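You operate a simulated robot arm through the tools that you are given. There is no shell and no other tool. Be economical: measure what you need, move in short steps, check, and stop when the job is done.

Carry out the task below with a simulated two-armed robot. There is one attempt and no reset: what you move stays moved.

TASK
Put two of the chips from the top of the green bench on the top of the small cabinet. Pick up the green rim cone with one hand, pass it to the other hand and put it on the top of the blue bench. Do these in any order. Set down upright: green rim cone.

It is judged by the outcome, as a careful person would: the job done as asked, and still so three seconds after it is handed in. It fails if anything else is knocked over, pushed out of place, dropped, spilled or broken.

THE ROBOT
Two 6-joint arms with two-finger grippers on one trunk, on a base that drives. Base frame: it is fixed to the floor where the robot stands at the start and does not move with it; the origin is under the middle of the robot, x ahead of it, y to its left, z up; the surface under the hand at the start is at about z = 78. Units: cm, degrees, N and s.
The left shoulder is at the start at [7, 17.6, 119], the right one opposite. With the tool pointing down near the work surface each hand reaches from about 46 to 78 cm from the robot's upright axis, wherever it stands, measured 20 degrees to its own side. Places, roughly: green rim cone (9x9x17 cm) [-230, -120, 80]; top of the blue bench [-380, -140, 80]; top of the small cabinet (24x24 cm) [-56, -134, 74]. Payload 2.45 kg a hand.
Tool frame (each hand has its own): the origin (TCP) lies between the finger pads and is the grasp point; the fingertips stand 2.6 cm ahead of it; z points along the fingers, y is the line along which they close. Largest opening 9.6 cm; the body of the gripper starts 6.9 cm behind the TCP.
Orientation is that of the tool frame in the base frame, as a unit quaternion [x, y, z, w]. With the fingers straight down and closing along the base's y, the tool's x points along the base's -x, its y along +y and its z along -z.

THE INTERFACE
- The arms move only by the tool play_rows. It takes "left_plan", "right_plan" or both (then of equal length, played together; a hand with none holds still); each is a list that holds one entry, the list of rows, each a list of 7 numbers: the turn, a rotation vector about the base's x, y, z in degrees, then the shift along the base's x, y, z in cm, then the opening, from 0 (shut) to 1 (fully open). In form: [[[wx, wy, wz, tx, ty, tz, jaw], ...]]. A call has 1 to 12 rows; each row is the pose to reach, as a shift and turn from the pose commanded when the call began. Each row takes 0.2 s and may step no farther than 5 cm and 8.6 degrees from the row before; otherwise, or with a gripper value out of range, the whole call is refused. Where a pose cannot be reached the arm comes as near as it can. A force on the tool above 40 N (or 10 N above the force at the start of the call, whichever is more), or a blocked arm, ends the call early, and 0.2 s more pass. The fingers move at their own pace and stop on an object; they squeeze with about 21 N. The grip force told is the motor's: it shows also when the fingers shut on nothing. Time passes only in rows, and 0.2 s behind the last, so rows that repeat a pose let the fingers close. The reply holds the time, the measured pose of the TCP, the force on the tool along the base axes, the opening and the grip force, in the units named above and with some noise, with the torque about the TCP (base axes, N m) and any sound that the robot's microphone picked up.
- Cameras (640 x 400 px; columns grow to the right, rows downward): "scene" is now at [13.11, 0.95, 149.59]; the picture's right is [0.11, -0.99, 0.00], its down [-0.70, -0.08, -0.71] and it looks along [0.71, 0.08, -0.70] (base axes); focal length 261 px, centre (320, 200). "left" rides on the left gripper at [8.2, -0.3, -9.8] in its tool frame; the picture's right is [0.04, 1.00, 0.00], its down [-0.73, 0.03, -0.68] and it looks along [-0.68, 0.03, 0.73] (tool axes); focal length 256 px, centre (320, 200). "right" rides on the right gripper at [8.2, 0.3, -9.8] in its tool frame; the picture's right is [-0.04, 1.00, 0.00], its down [-0.73, -0.03, -0.68] and it looks along [-0.68, -0.03, 0.73] (tool axes); focal length 256 px, centre (320, 200). There is no depth. A picture from a camera that has moved, and an enlarged one, comes with that camera's place and axes in the base frame and with its lens.
- capture(camera): a new picture of that camera. No time passes.
- move_column(by): slides the trunk up (or, below 0, down) by that many cm; the arms and the scene camera ride with it, the base frame stays. It gives what a move gives, with no picture.
- roll_base(legs): drives the robot by 1 to 6 legs, each [ahead, left, turn to the left] in cm, cm and degrees, along the robot's own axes; the way and the turn of a leg run together, so that a leg with both is an arc; at most 150 cm and 180 degrees a leg. The arms and the cameras ride along, it lands a little off, and it stops where it bumps. It gives what a move gives.
- aim_head(pan, tilt): turns the head with the scene camera to pan (to the left, within 86 degrees either way) and tilt (down, from -29 to 69), counted from straight ahead of the robot. It gives what a move gives.
- enlarge(camera, box): a new picture of the part [left, top, right, bottom] of that camera's present view, enlarged. No time passes.
- hand_in(): hands the job in; it is judged then, once.

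Go step by step. Nothing tells you exact positions but the pictures and the camera data: compare them with the known pose of the tool, close in by small moves and look again before you grip or let go. The budget is 165 turns and 130 pictures, counting those below and the enlarged ones. Unless the task says otherwise, let go and move clear before handing in, and close with one line.

The tools are called after "Emit:" by a JSON object that holds its "api" and its "payload". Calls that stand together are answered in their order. play_rows: Moves the arms, as the interface text tells. Its arguments: {"type":"object","properties":{"left_plan":{"type":"array"},"right_plan":{"type":"array"}},"required":[]} The other tools are called the same way: move_column (by) slides the trunk up or down; roll_base (legs) drives the base; aim_head (pan, tilt) turns the head that bears the scene camera; capture (camera) takes a picture; enlarge (camera, box) takes an enlarged picture of a part of a camera's view; hand_in () hands the job in.

At the start:

```text
t: 0.0
left_eef_pos: [61.65, 21.85, 111.95]
left_tcp_rot: [0.0, 1.0, 0.0, 0.0]
left_ft_force: [0.4, -0.2, -0.2]
left_wrist_torque: [0.01, -0.01, 0.02]
left_finger_gap: 9.62
left_finger_force: 0.0
right_eef_pos: [40.76, -22.5, 106.98]
right_tcp_rot: [-0.001, 1.0, 0.0, 0.0]
right_ft_force: [-0.9, -0.4, -0.8]
right_wrist_torque: [-0.01, 0.02, 0.01]
right_finger_gap: 9.58
right_finger_force: 0.1
trunk travel left (down, up): [-67.5, 16.5]
robot x, y, heading: [-0.09, 0.12, -0.0]
head pan, tilt: [6.4, 44.6]
```

scene: 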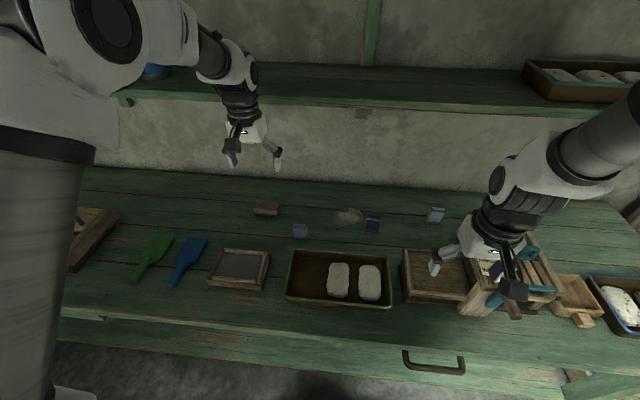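
right: 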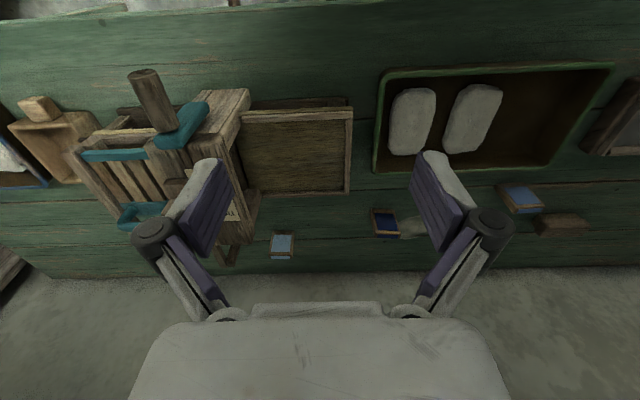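
left: 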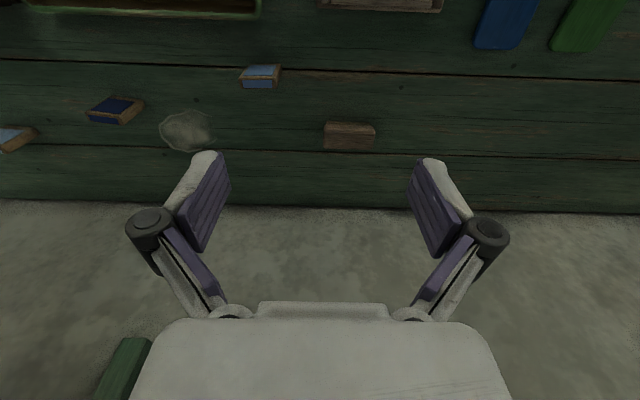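

I see the green bench ahead with small blue-topped chips and a brown one near the back. I enlarge to identify them.

Emit:
{"api": "enlarge", "payload": {"camera": "scene", "box": [220, 180, 480, 320]}}

Emit:
{"api": "enlarge", "payload": {"camera": "left", "box": [0, 40, 400, 220]}}

Emit:
{"api": "enlarge", "payload": {"camera": "right", "box": [100, 60, 640, 300]}}

```text
2.46 times, centred on (350, 250) of scene
camera zoom: at [13.11, 0.95, 149.59], right [0.11, -0.99, 0.0], down [-0.7, -0.08, -0.71], along [0.71, 0.08, -0.7], focal length 642 px, centre (246, 77)
```

zoom: 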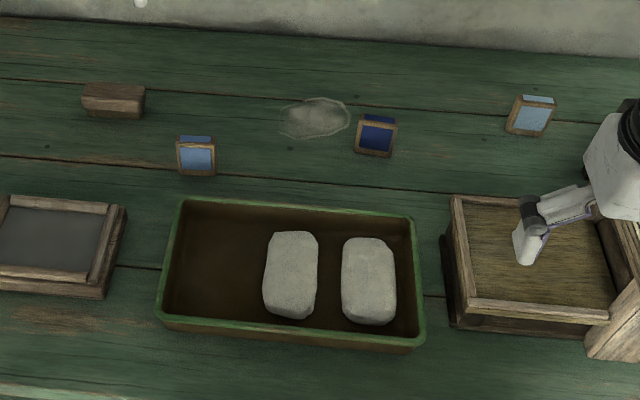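

```text
1.60 times, centred on (200, 130) of left
camera zoom: at [53.35, 21.64, 121.84], right [-0.04, 1.0, 0.0], down [0.73, 0.03, 0.68], along [0.68, 0.03, -0.73], focal length 410 px, centre (512, 312)
```

zoom: 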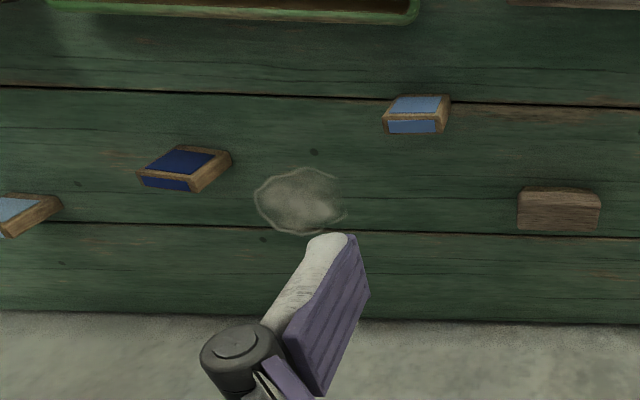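

```text
1.19 times, centred on (370, 180) of right
camera zoom: at [32.52, -22.18, 116.8], right [0.04, 1.0, 0.0], down [0.73, -0.03, 0.68], along [0.68, -0.03, -0.73], focal length 303 px, centre (261, 224)
```

zoom: 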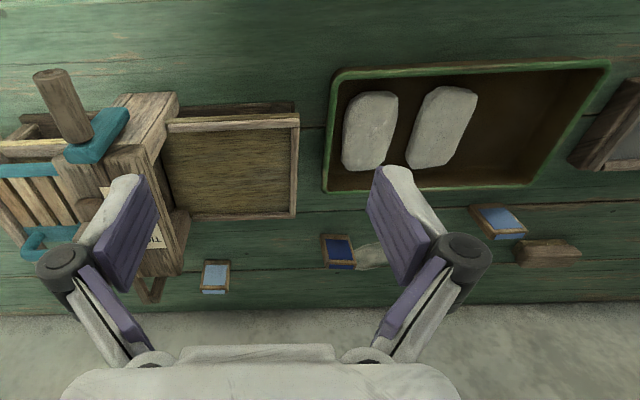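

Three blue glazed chips: A about (67, 13), B about (72, -10), C about (79, -33), seemingly standing on edge. I bring the left hand above A and the right hand above B for a closer look.

Emit:
{"api": "play_rows", "payload": {"left_plan": [[[0, 0, 0, 1, -2, -2, 1], [0, 0, 0, 2, -4, -5, 1], [0, 0, 0, 3, -6, -8, 1], [0, 0, 0, 4, -8, -10, 1], [0, 0, 0, 5, -8.5, -12, 1], [0, 0, 0, 5, -8.5, -14, 1], [0, 0, 0, 5, -8.5, -14, 1]]], "right_plan": [[[0, 0, 0, 4.5, 1.5, 0, 1], [0, 0, 0, 9, 3, 0, 1], [0, 0, 0, 13.5, 5, 0, 1], [0, 0, 0, 18, 7, -1, 1], [0, 0, 0, 22.5, 9, -2, 1], [0, 0, 0, 27, 11, -3, 1], [0, 0, 0, 30, 12, -6, 1]]]}}

Emit:
{"api": "capture", "payload": {"camera": "left"}}

Emit:
{"api": "capture", "payload": {"camera": "right"}}

```text
refused: row 4 steps farther than a row can; nothing moved
```

```text
123 pictures are left
camera left: at [53.35, 21.64, 121.84], right [-0.04, 1.0, 0.0], down [0.73, 0.03, 0.68], along [0.68, 0.03, -0.73], focal length 256 px, centre (320, 200)
```

left: 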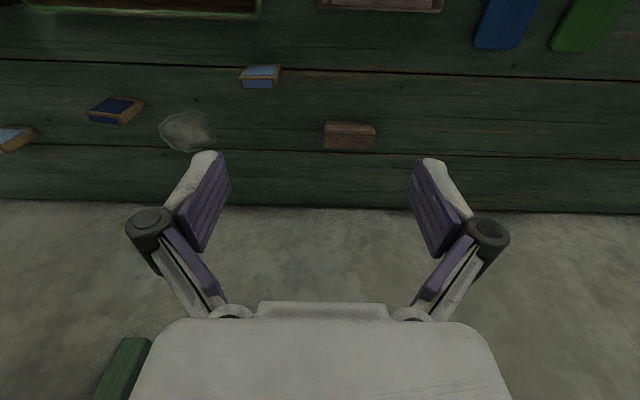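

```text
122 pictures are left
camera right: at [32.52, -22.18, 116.8], right [0.04, 1.0, 0.0], down [0.73, -0.03, 0.68], along [0.68, -0.03, -0.73], focal length 256 px, centre (320, 200)
```

right: 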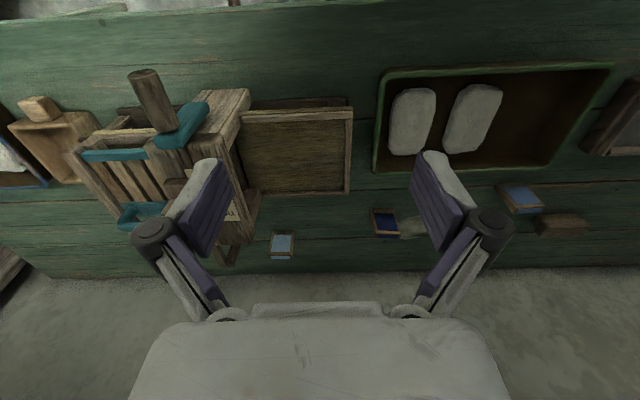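

The rows stepped slightly too far, so nothing moved. I repeat with smaller steps.

Emit:
{"api": "play_rows", "payload": {"left_plan": [[[0, 0, 0, 1, -2, -2, 1], [0, 0, 0, 2, -4, -5, 1], [0, 0, 0, 3, -6, -8, 1], [0, 0, 0, 4, -8, -10, 1], [0, 0, 0, 5, -8.5, -12, 1], [0, 0, 0, 5, -8.5, -14, 1], [0, 0, 0, 5, -8.5, -14, 1], [0, 0, 0, 5, -8.5, -14, 1]]], "right_plan": [[[0, 0, 0, 4, 1.5, 0, 1], [0, 0, 0, 8, 3, 0, 1], [0, 0, 0, 12, 5, 0, 1], [0, 0, 0, 16, 7, -1, 1], [0, 0, 0, 20, 9, -2, 1], [0, 0, 0, 24, 11, -3, 1], [0, 0, 0, 28, 12, -4, 1], [0, 0, 0, 30, 12, -6, 1]]]}}

Emit:
{"api": "capture", "payload": {"camera": "left"}}

Emit:
{"api": "capture", "payload": {"camera": "right"}}

```text
t: 1.8
left_eef_pos: [65.37, 13.53, 98.96]
left_tcp_rot: [0.0, 1.0, 0.001, 0.008]
left_ft_force: [-0.1, 0.2, 0.0]
left_wrist_torque: [0.01, -0.02, -0.01]
left_finger_gap: 9.61
left_finger_force: 0.0
right_eef_pos: [69.31, -10.62, 102.41]
right_tcp_rot: [-0.001, 1.0, 0.0, 0.01]
right_ft_force: [-0.4, -0.8, 0.3]
right_wrist_torque: [0.0, -0.04, 0.0]
right_finger_gap: 9.6
right_finger_force: 0.1
trunk travel left (down, up): [-67.5, 16.5]
robot x, y, heading: [-0.32, 0.04, 0.0]
head pan, tilt: [6.4, 44.6]
```

```text
121 pictures are left
camera left: at [56.88, 13.15, 108.76], right [-0.04, 1.0, 0.0], down [0.72, 0.03, 0.69], along [0.69, 0.03, -0.72], focal length 256 px, centre (320, 200)
```

left: 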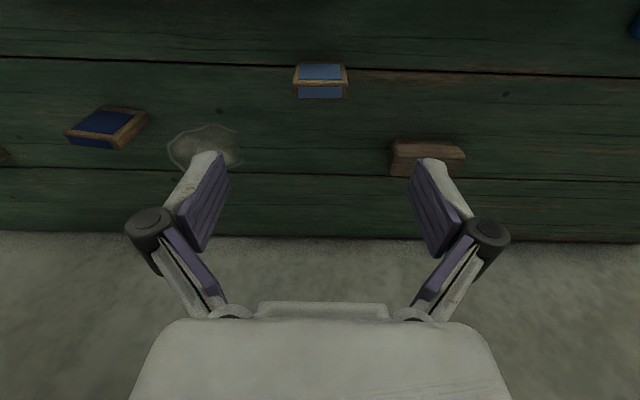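

```text
120 pictures are left
camera right: at [60.81, -10.21, 112.11], right [0.04, 1.0, 0.0], down [0.72, -0.03, 0.69], along [0.69, -0.03, -0.72], focal length 256 px, centre (320, 200)
```

right: 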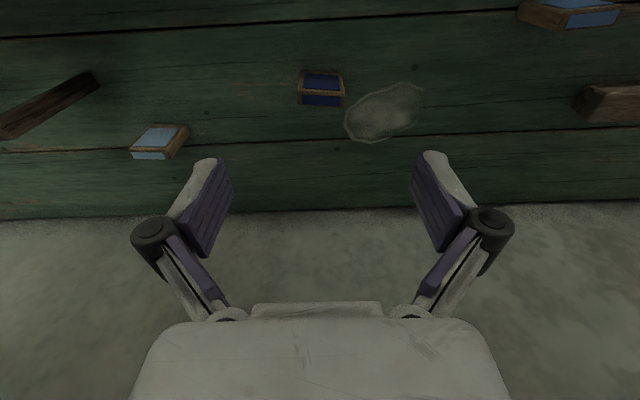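

Both chips are upright slabs about 5.5 cm wide with faces square to the base. I descend part way over both and look again.

Emit:
{"api": "play_rows", "payload": {"left_plan": [[[0, 0, 0, 0.3, 0, -4, 1], [0, 0, 0, 0.3, 0, -8, 1], [0, 0, 0, 0.3, 0, -8, 1], [0, 0, 0, 0.3, 0, -8, 1]]], "right_plan": [[[0, 0, 0, 1.5, 0, -3, 1], [0, 0, 0, 1.8, 0, -7, 1], [0, 0, 0, 1.8, 0, -11, 1], [0, 0, 0, 1.8, 0, -11, 1]]]}}

Emit:
{"api": "capture", "payload": {"camera": "left"}}

Emit:
{"api": "capture", "payload": {"camera": "right"}}

```text
t: 2.8
left_eef_pos: [66.86, 13.41, 90.19]
left_tcp_rot: [0.0, 1.0, 0.0, -0.001]
left_ft_force: [0.4, 0.0, -0.1]
left_wrist_torque: [0.0, 0.05, -0.01]
left_finger_gap: 9.58
left_finger_force: 0.0
right_eef_pos: [72.51, -10.47, 89.76]
right_tcp_rot: [0.0, 1.0, 0.0, -0.001]
right_ft_force: [0.0, -0.3, -0.7]
right_wrist_torque: [0.02, 0.03, 0.02]
right_finger_gap: 9.61
right_finger_force: 0.2
trunk travel left (down, up): [-67.5, 16.5]
robot x, y, heading: [0.24, -0.17, -0.3]
head pan, tilt: [6.4, 44.6]
```

```text
119 pictures are left
camera left: at [58.66, 13.11, 99.94], right [-0.04, 1.0, 0.0], down [0.73, 0.03, 0.68], along [0.68, 0.03, -0.74], focal length 256 px, centre (320, 200)
```

left: 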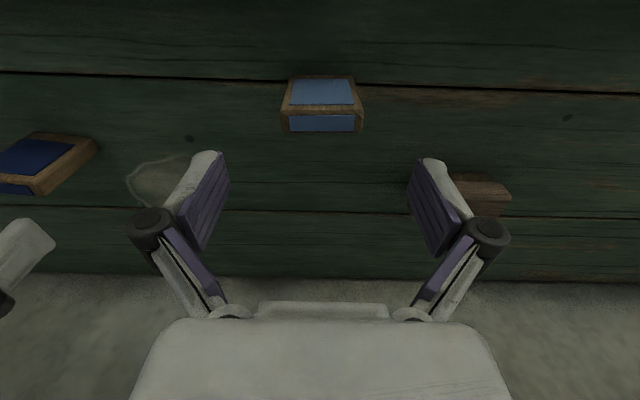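

```text
118 pictures are left
camera right: at [64.26, -10.18, 99.64], right [0.04, 1.0, 0.0], down [0.73, -0.03, 0.68], along [0.68, -0.03, -0.74], focal length 256 px, centre (320, 200)
```

right: 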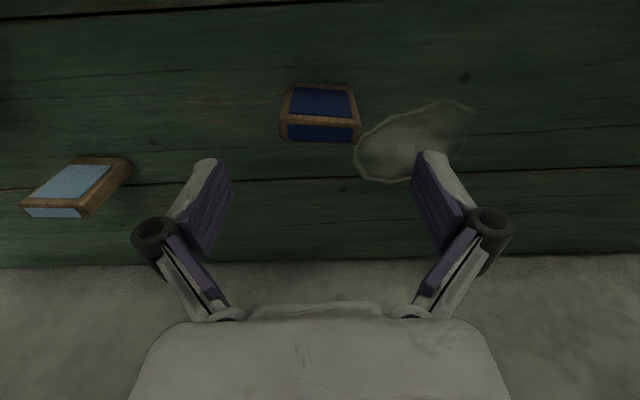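

The chips are about 5.5 cm wide, 5.5 cm tall and 1.5 cm thick, with A at (66.4, 13.5) and B at (72.5, -10.5). I descend to z≈82 on both.

Emit:
{"api": "play_rows", "payload": {"left_plan": [[[0, 0, 0, -0.4, 0.1, -3, 1], [0, 0, 0, -0.4, 0.1, -6, 1], [0, 0, 0, -0.4, 0.1, -8.2, 1], [0, 0, 0, -0.4, 0.1, -8.2, 1], [0, 0, 0, -0.4, 0.1, -8.2, 1]]], "right_plan": [[[0, 0, 0, 0, 0, -3, 1], [0, 0, 0, 0, 0, -6, 1], [0, 0, 0, 0, 0, -7.8, 1], [0, 0, 0, 0, 0, -7.8, 1], [0, 0, 0, 0, 0, -7.8, 1]]]}}

Emit:
{"api": "capture", "payload": {"camera": "left"}}

Emit:
{"api": "capture", "payload": {"camera": "right"}}

```text
t: 4.0
left_eef_pos: [66.44, 13.5, 81.66]
left_tcp_rot: [0.0, 1.0, 0.0, -0.001]
left_ft_force: [-0.2, 0.3, 0.6]
left_wrist_torque: [-0.02, 0.03, -0.02]
left_finger_gap: 9.62
left_finger_force: 0.1
right_eef_pos: [72.58, -10.53, 82.11]
right_tcp_rot: [0.0, 1.0, 0.001, -0.001]
right_ft_force: [0.2, 0.1, -0.1]
right_wrist_torque: [0.02, 0.0, -0.01]
right_finger_gap: 9.58
right_finger_force: 0.1
trunk travel left (down, up): [-67.5, 16.5]
robot x, y, heading: [-0.64, -0.21, 0.4]
head pan, tilt: [6.4, 44.6]
```

```text
117 pictures are left
camera left: at [58.2, 13.22, 91.59], right [-0.04, 1.0, 0.0], down [0.73, 0.03, 0.68], along [0.68, 0.03, -0.73], focal length 256 px, centre (320, 200)
```

left: 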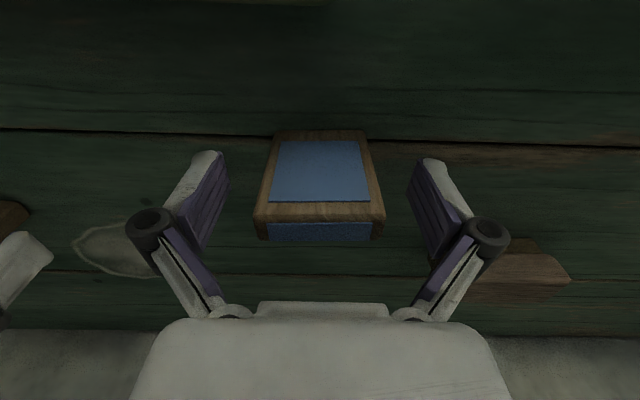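

```text
116 pictures are left
camera right: at [64.34, -10.11, 91.91], right [0.04, 1.0, 0.0], down [0.73, -0.03, 0.68], along [0.68, -0.03, -0.73], focal length 256 px, centre (320, 200)
```

right: 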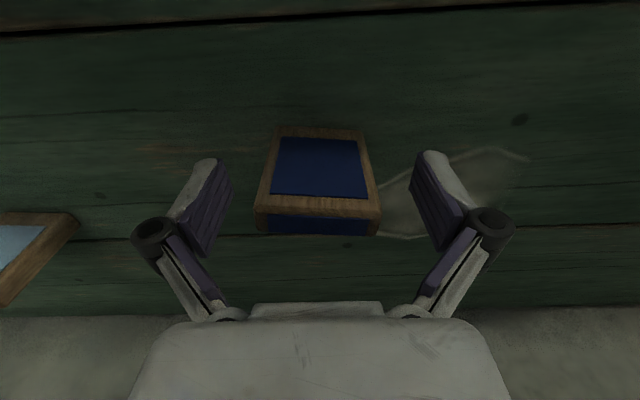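

Both chips sit between the fingers. I close both grippers.

Emit:
{"api": "play_rows", "payload": {"left_plan": [[[0, 0, 0, 0, 0, 0, 0.4], [0, 0, 0, 0, 0, 0, 0.2], [0, 0, 0, 0, 0, 0, 0.2], [0, 0, 0, 0, 0, 0, 0.2]]], "right_plan": [[[0, 0, 0, 0, 0, 0, 0.4], [0, 0, 0, 0, 0, 0, 0.2], [0, 0, 0, 0, 0, 0, 0.2], [0, 0, 0, 0, 0, 0, 0.2]]]}}

```text
t: 5.0
left_eef_pos: [66.3, 13.45, 81.95]
left_tcp_rot: [-0.001, 1.0, 0.0, 0.001]
left_ft_force: [-1.3, -0.8, 3.2]
left_wrist_torque: [-0.01, 0.04, 0.04]
left_finger_gap: 5.13
left_finger_force: 21.0
right_eef_pos: [72.42, -10.46, 82.31]
right_tcp_rot: [0.0, 1.0, -0.001, 0.002]
right_ft_force: [-0.1, -0.6, 3.1]
right_wrist_torque: [-0.02, 0.03, -0.01]
right_finger_gap: 5.19
right_finger_force: 20.9
trunk travel left (down, up): [-67.5, 16.5]
robot x, y, heading: [0.1, -0.17, 0.1]
head pan, tilt: [6.4, 44.6]
```

Both chips are gripped. I lift and then retract both hands.

Emit:
{"api": "play_rows", "payload": {"left_plan": [[[0, 0, 0, 0, 0, 3, 0.2], [0, 0, 0, 0, 0, 7, 0.2], [0, 0, 0, 0, 0, 11, 0.2], [0, 0, 0, 0, 0, 15, 0.2], [0, 0, 0, -1, 0, 19, 0.2], [0, 0, 0, -4, 0, 22, 0.2], [0, 0, 0, -8, 1, 24, 0.2], [0, 0, 0, -12, 2, 25, 0.2], [0, 0, 0, -14, 4, 26, 0.2], [0, 0, 0, -14, 6, 26, 0.2], [0, 0, 0, -14, 6, 26, 0.2]]], "right_plan": [[[0, 0, 0, 0, 0, 3, 0.2], [0, 0, 0, 0, 0, 7, 0.2], [0, 0, 0, 0, 0, 11, 0.2], [0, 0, 0, 0, 0, 15, 0.2], [0, 0, 0, -2, 0, 19, 0.2], [0, 0, 0, -6, 0, 21, 0.2], [0, 0, 0, -10, -1, 23, 0.2], [0, 0, 0, -14, -2, 25, 0.2], [0, 0, 0, -18, -4, 26, 0.2], [0, 0, 0, -20, -6, 26, 0.2], [0, 0, 0, -20, -8, 26, 0.2]]]}}

Emit:
{"api": "aim_head", "payload": {"pan": -86, "tilt": 25}}

Emit:
{"api": "capture", "payload": {"camera": "scene"}}

Emit:
{"api": "capture", "payload": {"camera": "left"}}

Emit:
{"api": "capture", "payload": {"camera": "right"}}

```text
t: 7.6
left_eef_pos: [52.8, 19.23, 107.82]
left_tcp_rot: [0.001, 1.0, 0.001, 0.0]
left_ft_force: [-0.6, -0.1, -0.1]
left_wrist_torque: [0.0, 0.02, 0.0]
left_finger_gap: 5.1
left_finger_force: 21.0
right_eef_pos: [72.12, -10.08, 97.32]
right_tcp_rot: [0.001, 0.998, -0.001, -0.057]
right_ft_force: [-0.5, 0.2, -0.7]
right_wrist_torque: [0.02, 0.0, 0.0]
right_finger_gap: 5.21
right_finger_force: 21.3
right hand out of reach, approached as far as the arm can: row 1, 2, 3, 4, 5, 6, 7, 8, 9, 10, 11
trunk travel left (down, up): [-67.5, 16.5]
robot x, y, heading: [-0.33, 0.12, -0.1]
head pan, tilt: [6.4, 44.6]
stopped in row 11 (right hand): the arm was blocked; the commanded pose is now the measured one
```

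```text
t: 9.3
left_eef_pos: [52.8, 19.13, 107.44]
left_tcp_rot: [0.0, 1.0, 0.002, -0.002]
left_ft_force: [0.0, -0.4, 0.5]
left_wrist_torque: [-0.01, 0.01, 0.0]
left_finger_gap: 5.08
left_finger_force: 20.8
right_eef_pos: [72.28, -10.13, 97.22]
right_tcp_rot: [-0.001, 0.998, 0.0, -0.056]
right_ft_force: [0.3, 0.5, -0.1]
right_wrist_torque: [0.02, 0.0, 0.01]
right_finger_gap: 5.19
right_finger_force: 21.2
trunk travel left (down, up): [-67.5, 16.5]
robot x, y, heading: [0.04, 0.15, 0.2]
head pan, tilt: [-85.9, 25.0]
```

```text
115 pictures are left
camera scene: at [6.0, -9.52, 152.54], right [-1.0, -0.07, 0.0], down [-0.03, 0.42, -0.91], along [0.06, -0.9, -0.43], focal length 261 px, centre (320, 200)
```

scene: 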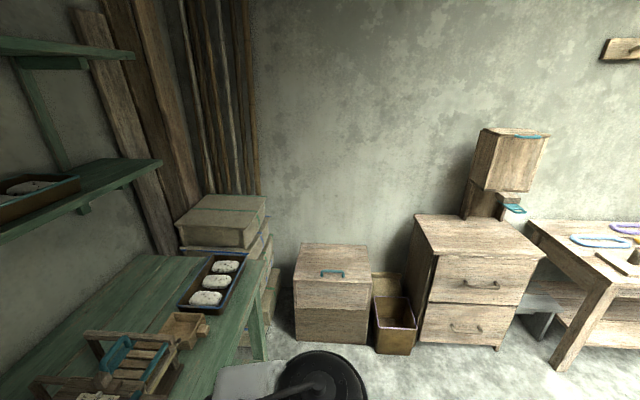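

```text
114 pictures are left
camera left: at [44.58, 18.81, 117.42], right [-0.04, 1.0, 0.0], down [0.74, 0.03, 0.68], along [0.68, 0.03, -0.74], focal length 256 px, centre (320, 200)
```

left: 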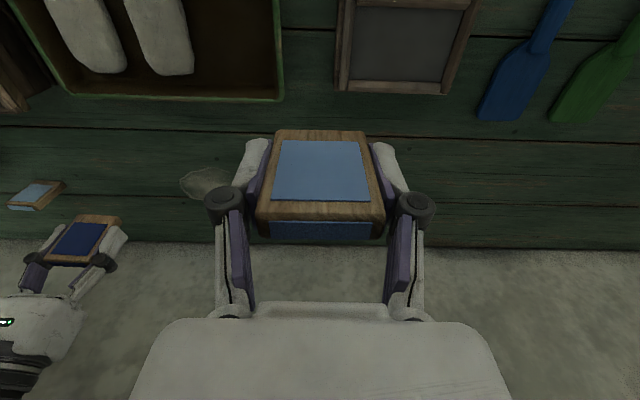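

```text
113 pictures are left
camera right: at [65.1, -9.79, 107.89], right [0.04, 1.0, 0.0], down [0.8, -0.03, 0.59], along [0.59, -0.03, -0.8], focal length 256 px, centre (320, 200)
```

right: 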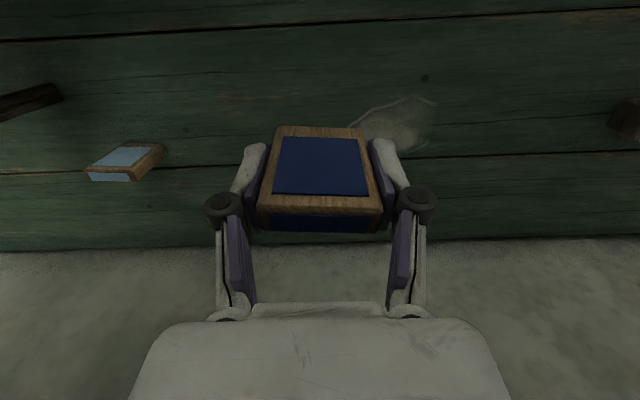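

The left hand lifted well, but the right stalled at z 97 with a slight tilt. I retract it toward the robot.

Emit:
{"api": "play_rows", "payload": {"right_plan": [[[0, 0, 0, -2, 0, 0, 0.2], [0, 0, 0, -5, 0, 0, 0.2], [0, 0, 0, -9, -1, 1, 0.2], [0, 0, 0, -13, -1, 2, 0.2], [0, 0, 0, -17, -2, 4, 0.2], [0, 0, 0, -20, -4, 6, 0.2], [0, 0, 0, -20, -4, 6, 0.2]]]}}

```text
t: 10.9
left_eef_pos: [52.86, 19.07, 107.45]
left_tcp_rot: [0.0, 1.0, 0.002, -0.002]
left_ft_force: [0.0, 0.2, 0.0]
left_wrist_torque: [-0.03, 0.02, 0.05]
left_finger_gap: 5.11
left_finger_force: 21.0
right_eef_pos: [71.86, -10.08, 97.26]
right_tcp_rot: [-0.002, 0.998, -0.002, -0.06]
right_ft_force: [-1.0, -1.0, -0.5]
right_wrist_torque: [0.0, 0.03, 0.01]
right_finger_gap: 5.2
right_finger_force: 20.9
right hand out of reach, approached as far as the arm can: row 1, 2, 3, 4, 5, 6, 7
trunk travel left (down, up): [-67.5, 16.5]
robot x, y, heading: [0.1, 0.18, -0.1]
head pan, tilt: [-85.9, 25.0]
```

The right hand still does not move. I look at the arm's posture with the scene camera.

Emit:
{"api": "aim_head", "payload": {"pan": -20, "tilt": 40}}

Emit:
{"api": "capture", "payload": {"camera": "scene"}}

```text
t: 12.2
left_eef_pos: [52.8, 19.19, 107.58]
left_tcp_rot: [-0.001, 1.0, 0.001, -0.002]
left_ft_force: [0.1, 0.2, -0.3]
left_wrist_torque: [0.01, 0.0, 0.03]
left_finger_gap: 5.12
left_finger_force: 20.6
right_eef_pos: [72.01, -10.13, 97.29]
right_tcp_rot: [-0.001, 0.998, -0.001, -0.062]
right_ft_force: [0.4, -0.2, -0.4]
right_wrist_torque: [0.02, -0.01, 0.02]
right_finger_gap: 5.17
right_finger_force: 21.0
trunk travel left (down, up): [-67.5, 16.5]
robot x, y, heading: [-0.08, 0.25, -0.1]
head pan, tilt: [-20.0, 40.0]
```

```text
112 pictures are left
camera scene: at [13.37, -3.23, 150.2], right [-0.34, -0.94, 0.0], down [-0.61, 0.22, -0.76], along [0.72, -0.26, -0.65], focal length 261 px, centre (320, 200)
```

scene: 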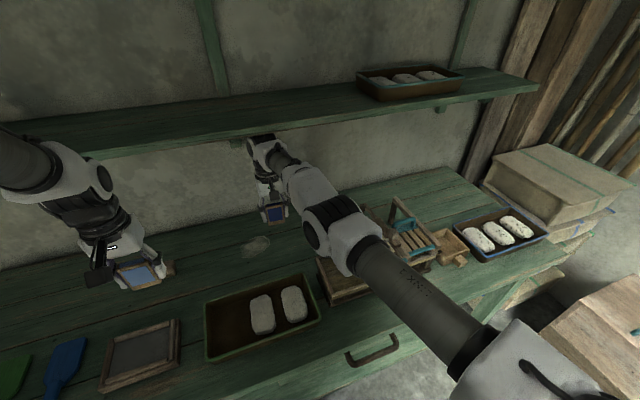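

The right arm is nearly straight, likely at a singular posture. I drive the base back 25 cm to bring both hands away from the shelf, then re-bend the arm.

Emit:
{"api": "roll_base", "payload": {"legs": [[-25, 0, 0]]}}

Emit:
{"api": "play_rows", "payload": {"right_plan": [[[0, -3, 0, 0, 0, -2, 0.2], [0, -6, 0, -1, 0, -3, 0.2], [0, -6, 0, -4, -1, -3, 0.2], [0, -6, 0, -8, -2, -2, 0.2], [0, -6, 0, -12, -3, -1, 0.2], [0, -6, 0, -12, -3, -1, 0.2]]]}}

Emit:
{"api": "capture", "payload": {"camera": "scene"}}

```text
t: 14.1
left_eef_pos: [27.85, 19.23, 107.57]
left_tcp_rot: [0.0, 1.0, 0.0, 0.0]
left_ft_force: [-0.4, 0.5, 0.5]
left_wrist_torque: [0.02, 0.0, 0.01]
left_finger_gap: 5.09
left_finger_force: 21.4
right_eef_pos: [47.14, -10.03, 98.03]
right_tcp_rot: [-0.001, 0.999, -0.001, -0.054]
right_ft_force: [0.5, 0.1, -0.4]
right_wrist_torque: [0.02, -0.04, 0.0]
right_finger_gap: 5.17
right_finger_force: 20.9
trunk travel left (down, up): [-67.5, 16.5]
robot x, y, heading: [-24.52, 0.5, -0.3]
head pan, tilt: [-20.0, 40.0]
```

```text
t: 15.4
left_eef_pos: [27.86, 19.28, 107.67]
left_tcp_rot: [0.002, 1.0, 0.0, 0.0]
left_ft_force: [-0.2, -0.3, -0.6]
left_wrist_torque: [0.02, 0.0, 0.0]
left_finger_gap: 5.1
left_finger_force: 21.0
right_eef_pos: [49.08, -9.29, 96.18]
right_tcp_rot: [0.0, 1.0, -0.003, -0.003]
right_ft_force: [-1.2, 1.0, 0.3]
right_wrist_torque: [0.01, 0.0, 0.01]
right_finger_gap: 5.16
right_finger_force: 21.1
right hand out of reach, approached as far as the arm can: row 1, 2, 3, 4, 5, 6
trunk travel left (down, up): [-67.5, 16.5]
robot x, y, heading: [-24.48, 0.2, -0.2]
head pan, tilt: [-20.0, 40.0]
```

```text
111 pictures are left
camera scene: at [-11.79, -2.87, 150.25], right [-0.34, -0.94, 0.0], down [-0.6, 0.22, -0.77], along [0.72, -0.26, -0.64], focal length 261 px, centre (320, 200)
```

scene: 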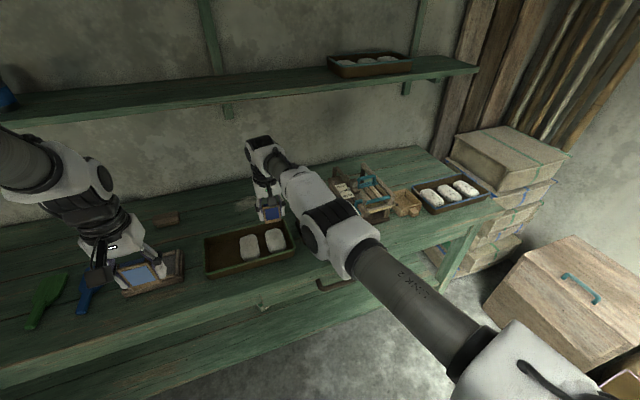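

The arm is upright again but still fully stretched. I try moves sideways with a twist to break the singularity.

Emit:
{"api": "play_rows", "payload": {"right_plan": [[[0, 0, -5, -1, -2, 0, 0.2], [0, 0, -10, -2, -4, 0, 0.2], [0, 0, -15, -4, -6, 0, 0.2], [0, 0, -20, -6, -8, 1, 0.2], [0, 0, -20, -9, -9, 2, 0.2], [0, 0, -20, -12, -10, 3, 0.2], [0, 0, -20, -12, -10, 3, 0.2]]]}}

```text
t: 17.1
left_eef_pos: [27.9, 19.36, 107.71]
left_tcp_rot: [0.0, 1.0, 0.0, 0.0]
left_ft_force: [-0.4, 0.6, -0.1]
left_wrist_torque: [0.0, 0.01, 0.01]
left_finger_gap: 5.1
left_finger_force: 21.3
right_eef_pos: [50.18, -15.39, 98.84]
right_tcp_rot: [0.173, 0.985, -0.002, -0.003]
right_ft_force: [-0.6, 0.5, -0.5]
right_wrist_torque: [0.0, 0.01, -0.03]
right_finger_gap: 5.12
right_finger_force: 21.4
right hand out of reach, approached as far as the arm can: row 1, 2, 3, 4, 5, 6, 7
trunk travel left (down, up): [-67.5, 16.5]
robot x, y, heading: [-24.6, 0.18, 0.0]
head pan, tilt: [-20.0, 40.0]
```

Only motion along the reach sphere works, and downward moves should bend the elbow. I back off farther to clear the bench, then lower the right hand and pull it in.

Emit:
{"api": "roll_base", "payload": {"legs": [[-25, 0, 0]]}}

Emit:
{"api": "play_rows", "payload": {"right_plan": [[[0, 0, 0, 0, 0, -4, 0.2], [0, 0, 0, 0, 0, -8, 0.2], [0, 0, 0, 0, 0, -12, 0.2], [0, 0, 0, 0, 0, -16, 0.2], [0, 0, 0, -3, 0, -18, 0.2], [0, 0, 0, -6, 0, -18, 0.2], [0, 0, 0, -10, 0, -18, 0.2], [0, 0, 0, -14, 0, -18, 0.2], [0, 0, 0, -14, 0, -18, 0.2]]]}}

```text
t: 18.9
left_eef_pos: [2.79, 19.22, 107.56]
left_tcp_rot: [0.003, 1.0, 0.0, -0.001]
left_ft_force: [0.0, -0.2, -0.4]
left_wrist_torque: [-0.01, -0.01, -0.03]
left_finger_gap: 5.08
left_finger_force: 20.9
right_eef_pos: [25.11, -15.59, 98.77]
right_tcp_rot: [0.174, 0.985, -0.002, -0.003]
right_ft_force: [-0.1, 0.3, 0.1]
right_wrist_torque: [0.03, 0.01, 0.0]
right_finger_gap: 5.12
right_finger_force: 20.7
trunk travel left (down, up): [-67.5, 16.5]
robot x, y, heading: [-50.04, 0.17, -0.1]
head pan, tilt: [-20.0, 40.0]
```

```text
t: 20.9
left_eef_pos: [2.91, 19.28, 107.47]
left_tcp_rot: [0.003, 1.0, 0.0, 0.0]
left_ft_force: [-0.1, 0.4, -0.2]
left_wrist_torque: [-0.03, 0.01, 0.03]
left_finger_gap: 5.1
left_finger_force: 21.5
right_eef_pos: [11.1, -15.52, 80.78]
right_tcp_rot: [0.175, 0.984, -0.002, -0.003]
right_ft_force: [-0.4, -0.2, -1.7]
right_wrist_torque: [-0.01, 0.02, -0.01]
right_finger_gap: 5.09
right_finger_force: 20.9
right hand out of reach, approached as far as the arm can: row 2, 3, 4
trunk travel left (down, up): [-67.5, 16.5]
robot x, y, heading: [-50.11, 0.08, 0.0]
head pan, tilt: [-20.0, 40.0]
```

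The right arm bends again. I undo its twist, tuck it in, and look to the right for the cabinet and what surrounds it.

Emit:
{"api": "play_rows", "payload": {"right_plan": [[[0, 0, 5, -3, -1, 3, 0.2], [0, 0, 10, -6, -2, 6, 0.2], [0, 0, 15, -9, -3, 10, 0.2], [0, 0, 20, -11, -3, 14, 0.2], [0, 0, 20, -12, -4, 18, 0.2], [0, 0, 20, -12, -4, 22, 0.2], [0, 0, 20, -12, -4, 25, 0.2], [0, 0, 20, -12, -4, 25, 0.2]]]}}

Emit:
{"api": "aim_head", "payload": {"pan": -86, "tilt": 25}}

Emit:
{"api": "capture", "payload": {"camera": "scene"}}

```text
refused: row 3 steps farther than a row can; nothing moved
```

```text
t: 22.2
left_eef_pos: [2.82, 19.2, 107.56]
left_tcp_rot: [0.002, 1.0, 0.0, -0.001]
left_ft_force: [0.3, -0.6, -1.0]
left_wrist_torque: [0.03, 0.0, 0.01]
left_finger_gap: 5.08
left_finger_force: 21.6
right_eef_pos: [11.09, -15.6, 80.85]
right_tcp_rot: [0.176, 0.984, -0.003, -0.003]
right_ft_force: [0.3, 0.1, -0.2]
right_wrist_torque: [0.01, 0.04, 0.0]
right_finger_gap: 5.12
right_finger_force: 21.7
trunk travel left (down, up): [-67.5, 16.5]
robot x, y, heading: [-49.78, 0.14, -0.6]
head pan, tilt: [-85.9, 25.0]
```

```text
110 pictures are left
camera scene: at [-44.25, -9.08, 152.59], right [-1.0, -0.07, 0.0], down [-0.03, 0.42, -0.91], along [0.06, -0.9, -0.42], focal length 261 px, centre (320, 200)
```

scene: 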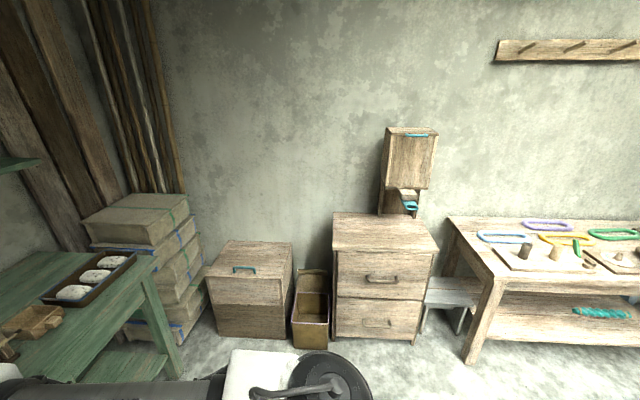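

The drawer cabinet's top is clear at the given spot near (-56, -134). I redo the tuck of the right hand in smaller steps.

Emit:
{"api": "play_rows", "payload": {"right_plan": [[[0, 0, 5, -2, 0, 3, 0.2], [0, 0, 10, -4, -1, 6, 0.2], [0, 0, 15, -6, -2, 9, 0.2], [0, 0, 20, -8, -3, 12, 0.2], [0, 0, 20, -10, -3, 16, 0.2], [0, 0, 20, -11, -4, 20, 0.2], [0, 0, 20, -11, -4, 24, 0.2], [0, 0, 20, -11, -4, 26, 0.2], [0, 0, 20, -11, -4, 26, 0.2]]]}}

Emit:
{"api": "aim_head", "payload": {"pan": 0, "tilt": 40}}

Emit:
{"api": "roll_base", "payload": {"legs": [[0, 0, -90], [52, 0, 0]]}}

Emit:
{"api": "capture", "payload": {"camera": "scene"}}

```text
t: 24.2
left_eef_pos: [2.83, 19.21, 107.62]
left_tcp_rot: [0.002, 1.0, -0.001, 0.0]
left_ft_force: [-0.4, -0.4, -0.6]
left_wrist_torque: [-0.02, 0.01, 0.03]
left_finger_gap: 5.08
left_finger_force: 21.4
right_eef_pos: [0.09, -19.51, 106.88]
right_tcp_rot: [0.002, 1.0, -0.002, -0.003]
right_ft_force: [0.8, -0.2, -0.1]
right_wrist_torque: [-0.02, -0.02, -0.01]
right_finger_gap: 5.11
right_finger_force: 21.3
trunk travel left (down, up): [-67.5, 16.5]
robot x, y, heading: [-50.05, 0.03, -0.1]
head pan, tilt: [-85.9, 25.0]
```

```text
t: 25.8
left_eef_pos: [2.7, 19.29, 107.53]
left_tcp_rot: [0.003, 1.0, 0.0, 0.001]
left_ft_force: [-0.9, 0.3, -0.2]
left_wrist_torque: [0.01, -0.02, -0.03]
left_finger_gap: 5.09
left_finger_force: 21.5
right_eef_pos: [0.03, -19.48, 106.78]
right_tcp_rot: [0.002, 1.0, -0.002, -0.003]
right_ft_force: [-0.5, 0.5, -0.4]
right_wrist_torque: [0.03, 0.06, -0.02]
right_finger_gap: 5.11
right_finger_force: 21.2
trunk travel left (down, up): [-67.5, 16.5]
robot x, y, heading: [-49.54, -0.07, -0.1]
head pan, tilt: [0.0, 40.0]
```

```text
t: 32.8
left_eef_pos: [-34.36, -105.05, 107.61]
left_tcp_rot: [0.719, 0.695, 0.0, 0.0]
left_ft_force: [0.1, -0.2, -0.7]
left_wrist_torque: [0.01, -0.03, 0.0]
left_finger_gap: 5.09
left_finger_force: 20.8
right_eef_pos: [-72.95, -100.97, 106.73]
right_tcp_rot: [0.719, 0.695, 0.0, -0.003]
right_ft_force: [-0.1, -0.1, -0.6]
right_wrist_torque: [-0.01, 0.02, -0.02]
right_finger_gap: 5.1
right_finger_force: 21.2
trunk travel left (down, up): [-67.5, 16.5]
robot x, y, heading: [-51.87, -51.85, -92.0]
head pan, tilt: [0.0, 40.0]
```

```text
109 pictures are left
camera scene: at [-52.31, -65.27, 150.26], right [-1.0, 0.04, 0.0], down [0.02, 0.64, -0.77], along [-0.03, -0.77, -0.64], focal length 261 px, centre (320, 200)
```

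scene: 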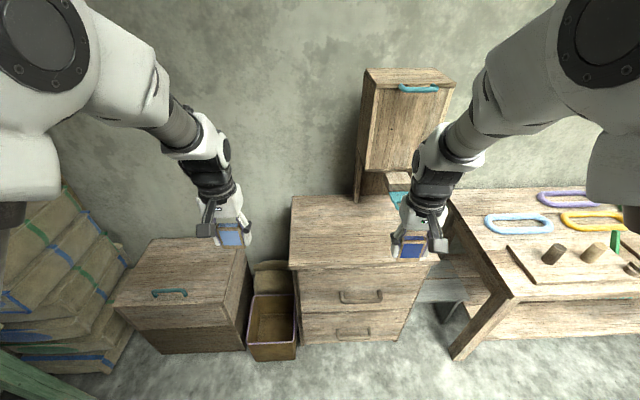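

The cabinet top's front-left corner is at about (-44, -122), so the clear 24x24 patch is centred at (-56, -134). I drive up 17 cm and straighten.

Emit:
{"api": "roll_base", "payload": {"legs": [[17, 0, 2]]}}

Emit:
{"api": "capture", "payload": {"camera": "scene"}}

Emit:
{"api": "capture", "payload": {"camera": "left"}}

```text
t: 34.2
left_eef_pos: [-32.82, -121.43, 107.78]
left_tcp_rot: [0.707, 0.707, 0.0, 0.0]
left_ft_force: [0.1, 0.5, -1.0]
left_wrist_torque: [-0.04, -0.01, 0.02]
left_finger_gap: 5.1
left_finger_force: 21.2
right_eef_pos: [-71.45, -118.91, 106.91]
right_tcp_rot: [0.706, 0.708, 0.0, -0.003]
right_ft_force: [0.3, 0.4, -0.5]
right_wrist_torque: [-0.03, -0.01, -0.01]
right_finger_gap: 5.08
right_finger_force: 21.4
trunk travel left (down, up): [-67.5, 16.5]
robot x, y, heading: [-51.89, -68.97, -90.2]
head pan, tilt: [0.0, 40.0]
```

```text
108 pictures are left
camera scene: at [-52.14, -82.27, 150.28], right [-1.0, 0.0, 0.0], down [0.0, 0.64, -0.77], along [0.0, -0.77, -0.64], focal length 261 px, centre (320, 200)
```

scene: 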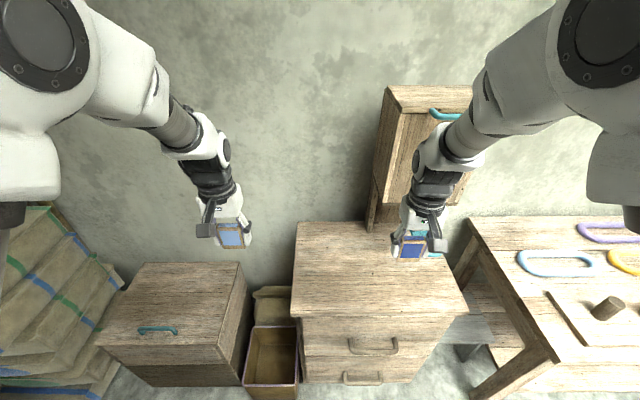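

```text
107 pictures are left
camera left: at [-33.15, -113.19, 117.57], right [1.0, 0.04, 0.0], down [0.03, -0.73, 0.68], along [0.03, -0.68, -0.73], focal length 256 px, centre (320, 200)
```

left: 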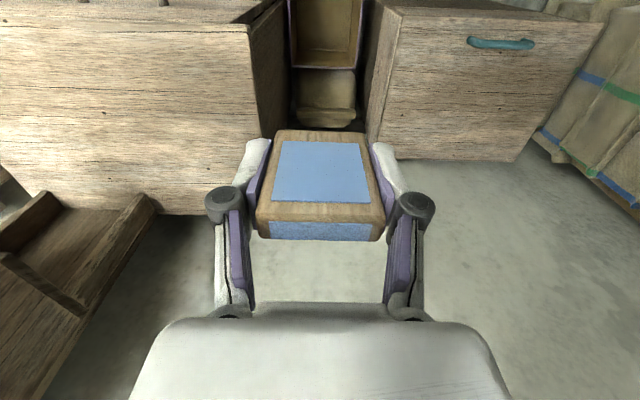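

The top is at z≈74. I move the left chip over about (-50.5, -132) and descend to just above the top.

Emit:
{"api": "play_rows", "payload": {"left_plan": [[[0, 0, 0, -4, -2, 0, 0.2], [0, 0, 0, -8, -4, 0, 0.2], [0, 0, 0, -12, -6, -1, 0.2], [0, 0, 0, -15, -8, -4, 0.2], [0, 0, 0, -17.7, -10, -7, 0.2], [0, 0, 0, -17.7, -10.5, -11, 0.2], [0, 0, 0, -17.7, -10.5, -15, 0.2], [0, 0, 0, -17.7, -10.5, -19, 0.2], [0, 0, 0, -17.7, -10.5, -23, 0.2], [0, 0, 0, -17.7, -10.5, -26, 0.2], [0, 0, 0, -17.7, -10.5, -28, 0.2], [0, 0, 0, -17.7, -10.5, -28, 0.2]]]}}

Emit:
{"api": "capture", "payload": {"camera": "scene"}}

Emit:
{"api": "capture", "payload": {"camera": "left"}}

```text
t: 36.8
left_eef_pos: [-50.21, -132.3, 79.5]
left_tcp_rot: [0.707, 0.707, -0.001, -0.001]
left_ft_force: [-0.4, -0.4, -0.2]
left_wrist_torque: [0.02, 0.0, 0.01]
left_finger_gap: 5.09
left_finger_force: 20.5
left hand out of reach, approached as far as the arm can: row 4, 5, 6, 7, 8, 9, 10
right_eef_pos: [-71.47, -118.9, 106.95]
right_tcp_rot: [0.707, 0.707, 0.0, -0.003]
right_ft_force: [-1.1, 0.2, 0.3]
right_wrist_torque: [0.01, 0.02, 0.01]
right_finger_gap: 5.07
right_finger_force: 20.6
trunk travel left (down, up): [-67.5, 16.5]
robot x, y, heading: [-52.08, -68.95, -90.1]
head pan, tilt: [0.0, 40.0]
```

```text
106 pictures are left
camera scene: at [-52.14, -82.45, 150.26], right [-1.0, 0.0, 0.0], down [0.0, 0.64, -0.77], along [0.0, -0.77, -0.64], focal length 261 px, centre (320, 200)
```

scene: 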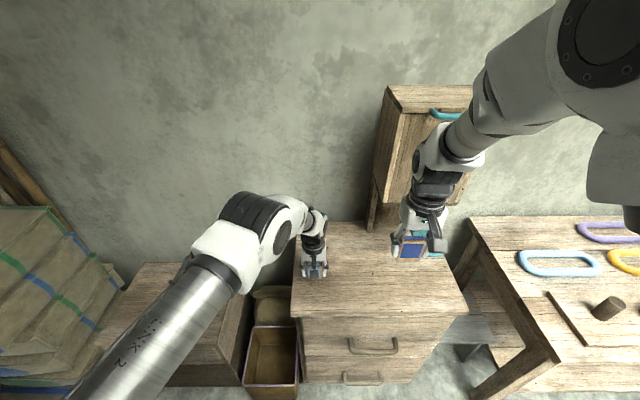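

```text
105 pictures are left
camera left: at [-50.61, -124.04, 89.44], right [1.0, 0.04, 0.0], down [0.03, -0.73, 0.68], along [0.03, -0.68, -0.73], focal length 256 px, centre (320, 200)
```

left: 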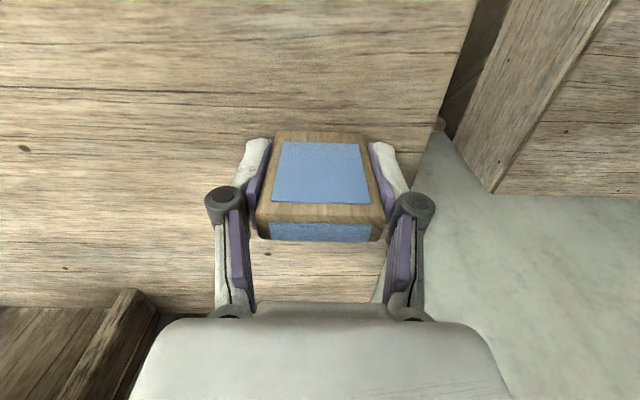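

The chip hangs about 1 cm above the top, 5 cm inside its edge. I lower in small steps and watch the force.

Emit:
{"api": "play_rows", "payload": {"left_plan": [[[0, 0, 0, 0, 0, -0.5, 0.2], [0, 0, 0, 0, 0, -0.9, 0.2], [0, 0, 0, 0, 0, -1.2, 0.2], [0, 0, 0, 0, 0, -1.2, 0.2]]]}}

```text
t: 37.8
left_eef_pos: [-50.54, -132.04, 78.26]
left_tcp_rot: [0.707, 0.707, 0.0, 0.0]
left_ft_force: [-0.1, -0.2, 0.2]
left_wrist_torque: [-0.03, -0.02, 0.0]
left_finger_gap: 5.08
left_finger_force: 20.9
right_eef_pos: [-71.4, -118.97, 106.87]
right_tcp_rot: [0.706, 0.708, 0.0, -0.003]
right_ft_force: [0.1, 1.0, -0.1]
right_wrist_torque: [-0.04, -0.03, 0.0]
right_finger_gap: 5.09
right_finger_force: 21.0
trunk travel left (down, up): [-67.5, 16.5]
robot x, y, heading: [-52.14, -69.24, -89.9]
head pan, tilt: [0.0, 40.0]
```

Emit:
{"api": "play_rows", "payload": {"left_plan": [[[0, 0, 0, 0, 0, -0.2, 0.2], [0, 0, 0, 0, 0, -0.4, 0.2], [0, 0, 0, 0, 0, -0.4, 0.2]]]}}

```text
t: 38.6
left_eef_pos: [-50.5, -132.12, 78.21]
left_tcp_rot: [0.707, 0.707, -0.002, 0.001]
left_ft_force: [2.8, -3.2, 19.3]
left_wrist_torque: [-0.07, -0.07, -0.02]
left_finger_gap: 5.1
left_finger_force: 20.9
right_eef_pos: [-71.42, -118.71, 106.97]
right_tcp_rot: [0.707, 0.707, 0.0, -0.003]
right_ft_force: [-0.2, -0.4, -0.5]
right_wrist_torque: [-0.01, -0.02, -0.01]
right_finger_gap: 5.09
right_finger_force: 21.0
trunk travel left (down, up): [-67.5, 16.5]
robot x, y, heading: [-51.8, -69.08, -90.1]
head pan, tilt: [0.0, 40.0]
```

The chip touches down at z≈78.2. I ease off, open, and back away diagonally up toward the robot.

Emit:
{"api": "play_rows", "payload": {"left_plan": [[[0, 0, 0, 0, 0, 0.25, 0.2], [0, 0, 0, 0, 0, 0.25, 0.6], [0, 0, 0, 0, 0, 0.25, 0.8], [0, 0, 0, 0, 0, 0.25, 0.8], [0, 0, 0, 0, 1.5, 2, 0.8], [0, 0, 0, 0, 4, 5, 0.8], [0, 0, 0, 0, 7, 8, 0.8], [0, 0, 0, 2, 10, 11, 0.8], [0, 0, 0, 5, 12, 14, 0.8], [0, 0, 0, 8, 13, 18, 0.8], [0, 0, 0, 12, 13, 21, 0.8], [0, 0, 0, 16, 13, 23, 0.8]]]}}

Emit:
{"api": "capture", "payload": {"camera": "scene"}}

Emit:
{"api": "capture", "payload": {"camera": "left"}}

```text
refused: row 10 steps farther than a row can; nothing moved
```

```text
104 pictures are left
camera scene: at [-52.09, -82.22, 150.31], right [-1.0, 0.0, 0.0], down [0.0, 0.64, -0.77], along [0.0, -0.77, -0.64], focal length 261 px, centre (320, 200)
```

scene: 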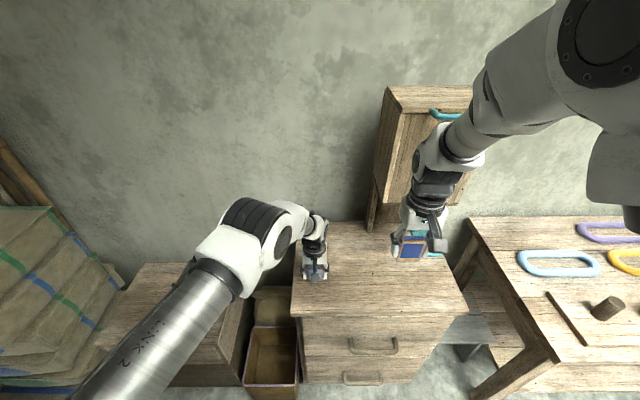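

```text
103 pictures are left
camera left: at [-50.83, -123.81, 88.13], right [1.0, 0.04, 0.0], down [0.03, -0.73, 0.68], along [0.03, -0.68, -0.73], focal length 256 px, centre (320, 200)
```

left: 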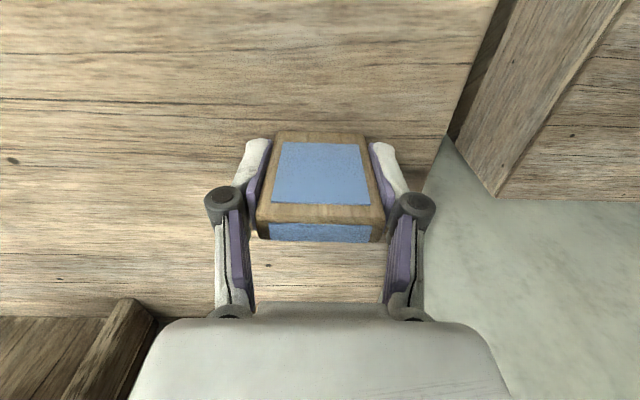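

One step was too long. I redo the release with shorter steps.

Emit:
{"api": "play_rows", "payload": {"left_plan": [[[0, 0, 0, 0, 0, 0.25, 0.2], [0, 0, 0, 0, 0, 0.25, 0.6], [0, 0, 0, 0, 0, 0.25, 0.8], [0, 0, 0, 0, 0, 0.25, 0.8], [0, 0, 0, 0, 1.5, 2, 0.8], [0, 0, 0, 0, 4, 5, 0.8], [0, 0, 0, 0, 7, 8, 0.8], [0, 0, 0, 2, 9.5, 11, 0.8], [0, 0, 0, 4, 11, 14, 0.8], [0, 0, 0, 6, 12, 17, 0.8], [0, 0, 0, 9, 13, 20, 0.8], [0, 0, 0, 12, 13, 23, 0.8]]]}}

Emit:
{"api": "capture", "payload": {"camera": "left"}}

```text
t: 41.1
left_eef_pos: [-39.01, -115.17, 90.04]
left_tcp_rot: [0.694, 0.713, 0.061, -0.081]
left_ft_force: [-0.4, 0.4, -1.2]
left_wrist_torque: [-0.03, 0.0, -0.03]
left_finger_gap: 7.66
left_finger_force: 0.1
left hand out of reach, approached as far as the arm can: row 5, 6, 7, 8, 9, 10, 11
right_eef_pos: [-71.42, -118.91, 106.88]
right_tcp_rot: [0.706, 0.708, 0.0, -0.004]
right_ft_force: [-0.1, 0.3, -1.1]
right_wrist_torque: [0.0, 0.02, -0.03]
right_finger_gap: 5.09
right_finger_force: 21.0
trunk travel left (down, up): [-67.5, 16.5]
robot x, y, heading: [-52.19, -69.2, -89.9]
head pan, tilt: [0.0, 40.0]
stopped in row 12 (left hand): the arm was blocked; the commanded pose is now the measured one
```

```text
102 pictures are left
camera left: at [-39.29, -109.01, 101.39], right [1.0, 0.07, -0.02], down [0.07, -0.85, 0.52], along [0.02, -0.52, -0.86], focal length 256 px, centre (320, 200)
```

left: 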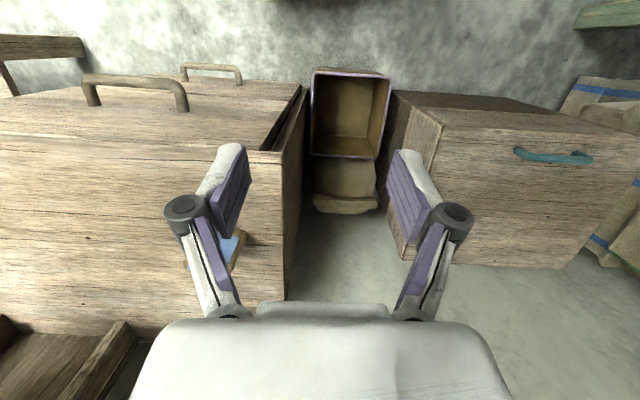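

The chip is released and stands; the left arm ended near its inner limit with a tilt. I level it and carry it outward and up.

Emit:
{"api": "play_rows", "payload": {"left_plan": [[[-4, -0.6, 0, 2, -1, 1, 0.8], [-8, -1.2, 0, 4, -2, 3, 0.8], [-11.5, -1.8, 0, 6, -4, 6, 0.8], [-11.5, -1.8, 0, 7, -5, 10, 0.8], [-11.5, -1.8, 0, 7, -6, 14, 0.8], [-11.5, -1.8, 0, 7, -6, 17, 0.8], [-11.5, -1.8, 0, 7, -6, 17, 0.8]]]}}

Emit:
{"api": "capture", "payload": {"camera": "scene"}}

```text
t: 42.7
left_eef_pos: [-32.02, -121.12, 107.01]
left_tcp_rot: [0.698, 0.716, 0.002, 0.001]
left_ft_force: [-0.5, 1.4, -0.1]
left_wrist_torque: [-0.01, -0.01, 0.0]
left_finger_gap: 7.66
left_finger_force: 0.1
right_eef_pos: [-71.41, -118.93, 106.79]
right_tcp_rot: [0.706, 0.708, 0.0, -0.003]
right_ft_force: [-0.2, 0.2, -0.5]
right_wrist_torque: [0.02, 0.06, 0.0]
right_finger_gap: 5.07
right_finger_force: 20.7
trunk travel left (down, up): [-67.5, 16.5]
robot x, y, heading: [-51.98, -68.69, -90.1]
head pan, tilt: [0.0, 40.0]
```

```text
101 pictures are left
camera scene: at [-52.1, -82.53, 150.25], right [-1.0, 0.0, 0.0], down [0.0, 0.64, -0.77], along [0.0, -0.77, -0.64], focal length 261 px, centre (320, 200)
```

scene: 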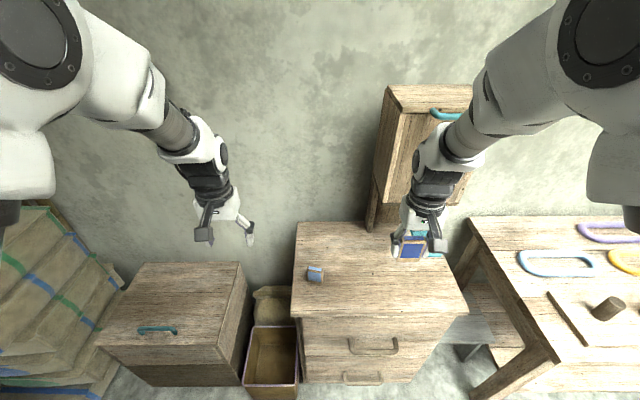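

Chip A stands well on the top. I strafe the base 8 cm left so the right hand works on its own side.

Emit:
{"api": "roll_base", "payload": {"legs": [[0, 8, 0]]}}

Emit:
{"api": "capture", "payload": {"camera": "right"}}

```text
t: 43.8
left_eef_pos: [-24.24, -121.31, 107.08]
left_tcp_rot: [0.699, 0.715, 0.002, 0.002]
left_ft_force: [-0.6, 0.1, -0.6]
left_wrist_torque: [-0.04, 0.01, 0.01]
left_finger_gap: 7.68
left_finger_force: 0.0
right_eef_pos: [-63.51, -118.96, 106.93]
right_tcp_rot: [0.707, 0.708, 0.001, -0.003]
right_ft_force: [-0.1, 0.7, -0.6]
right_wrist_torque: [-0.01, 0.0, 0.0]
right_finger_gap: 5.06
right_finger_force: 21.0
trunk travel left (down, up): [-67.5, 16.5]
robot x, y, heading: [-44.19, -69.02, -89.9]
head pan, tilt: [0.0, 40.0]
```

```text
100 pictures are left
camera right: at [-63.29, -110.81, 116.68], right [1.0, -0.04, 0.0], down [-0.03, -0.74, 0.68], along [-0.03, -0.67, -0.74], focal length 256 px, centre (320, 200)
```

right: 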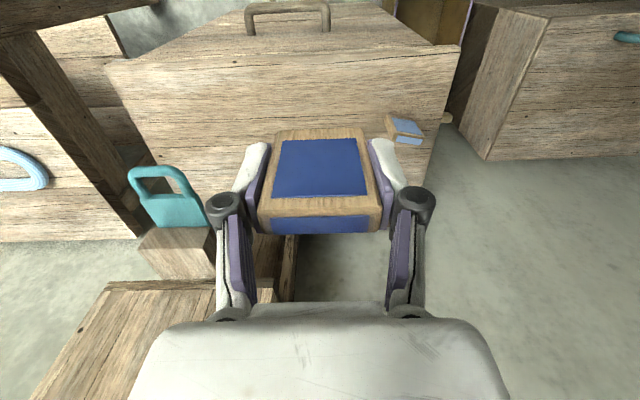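

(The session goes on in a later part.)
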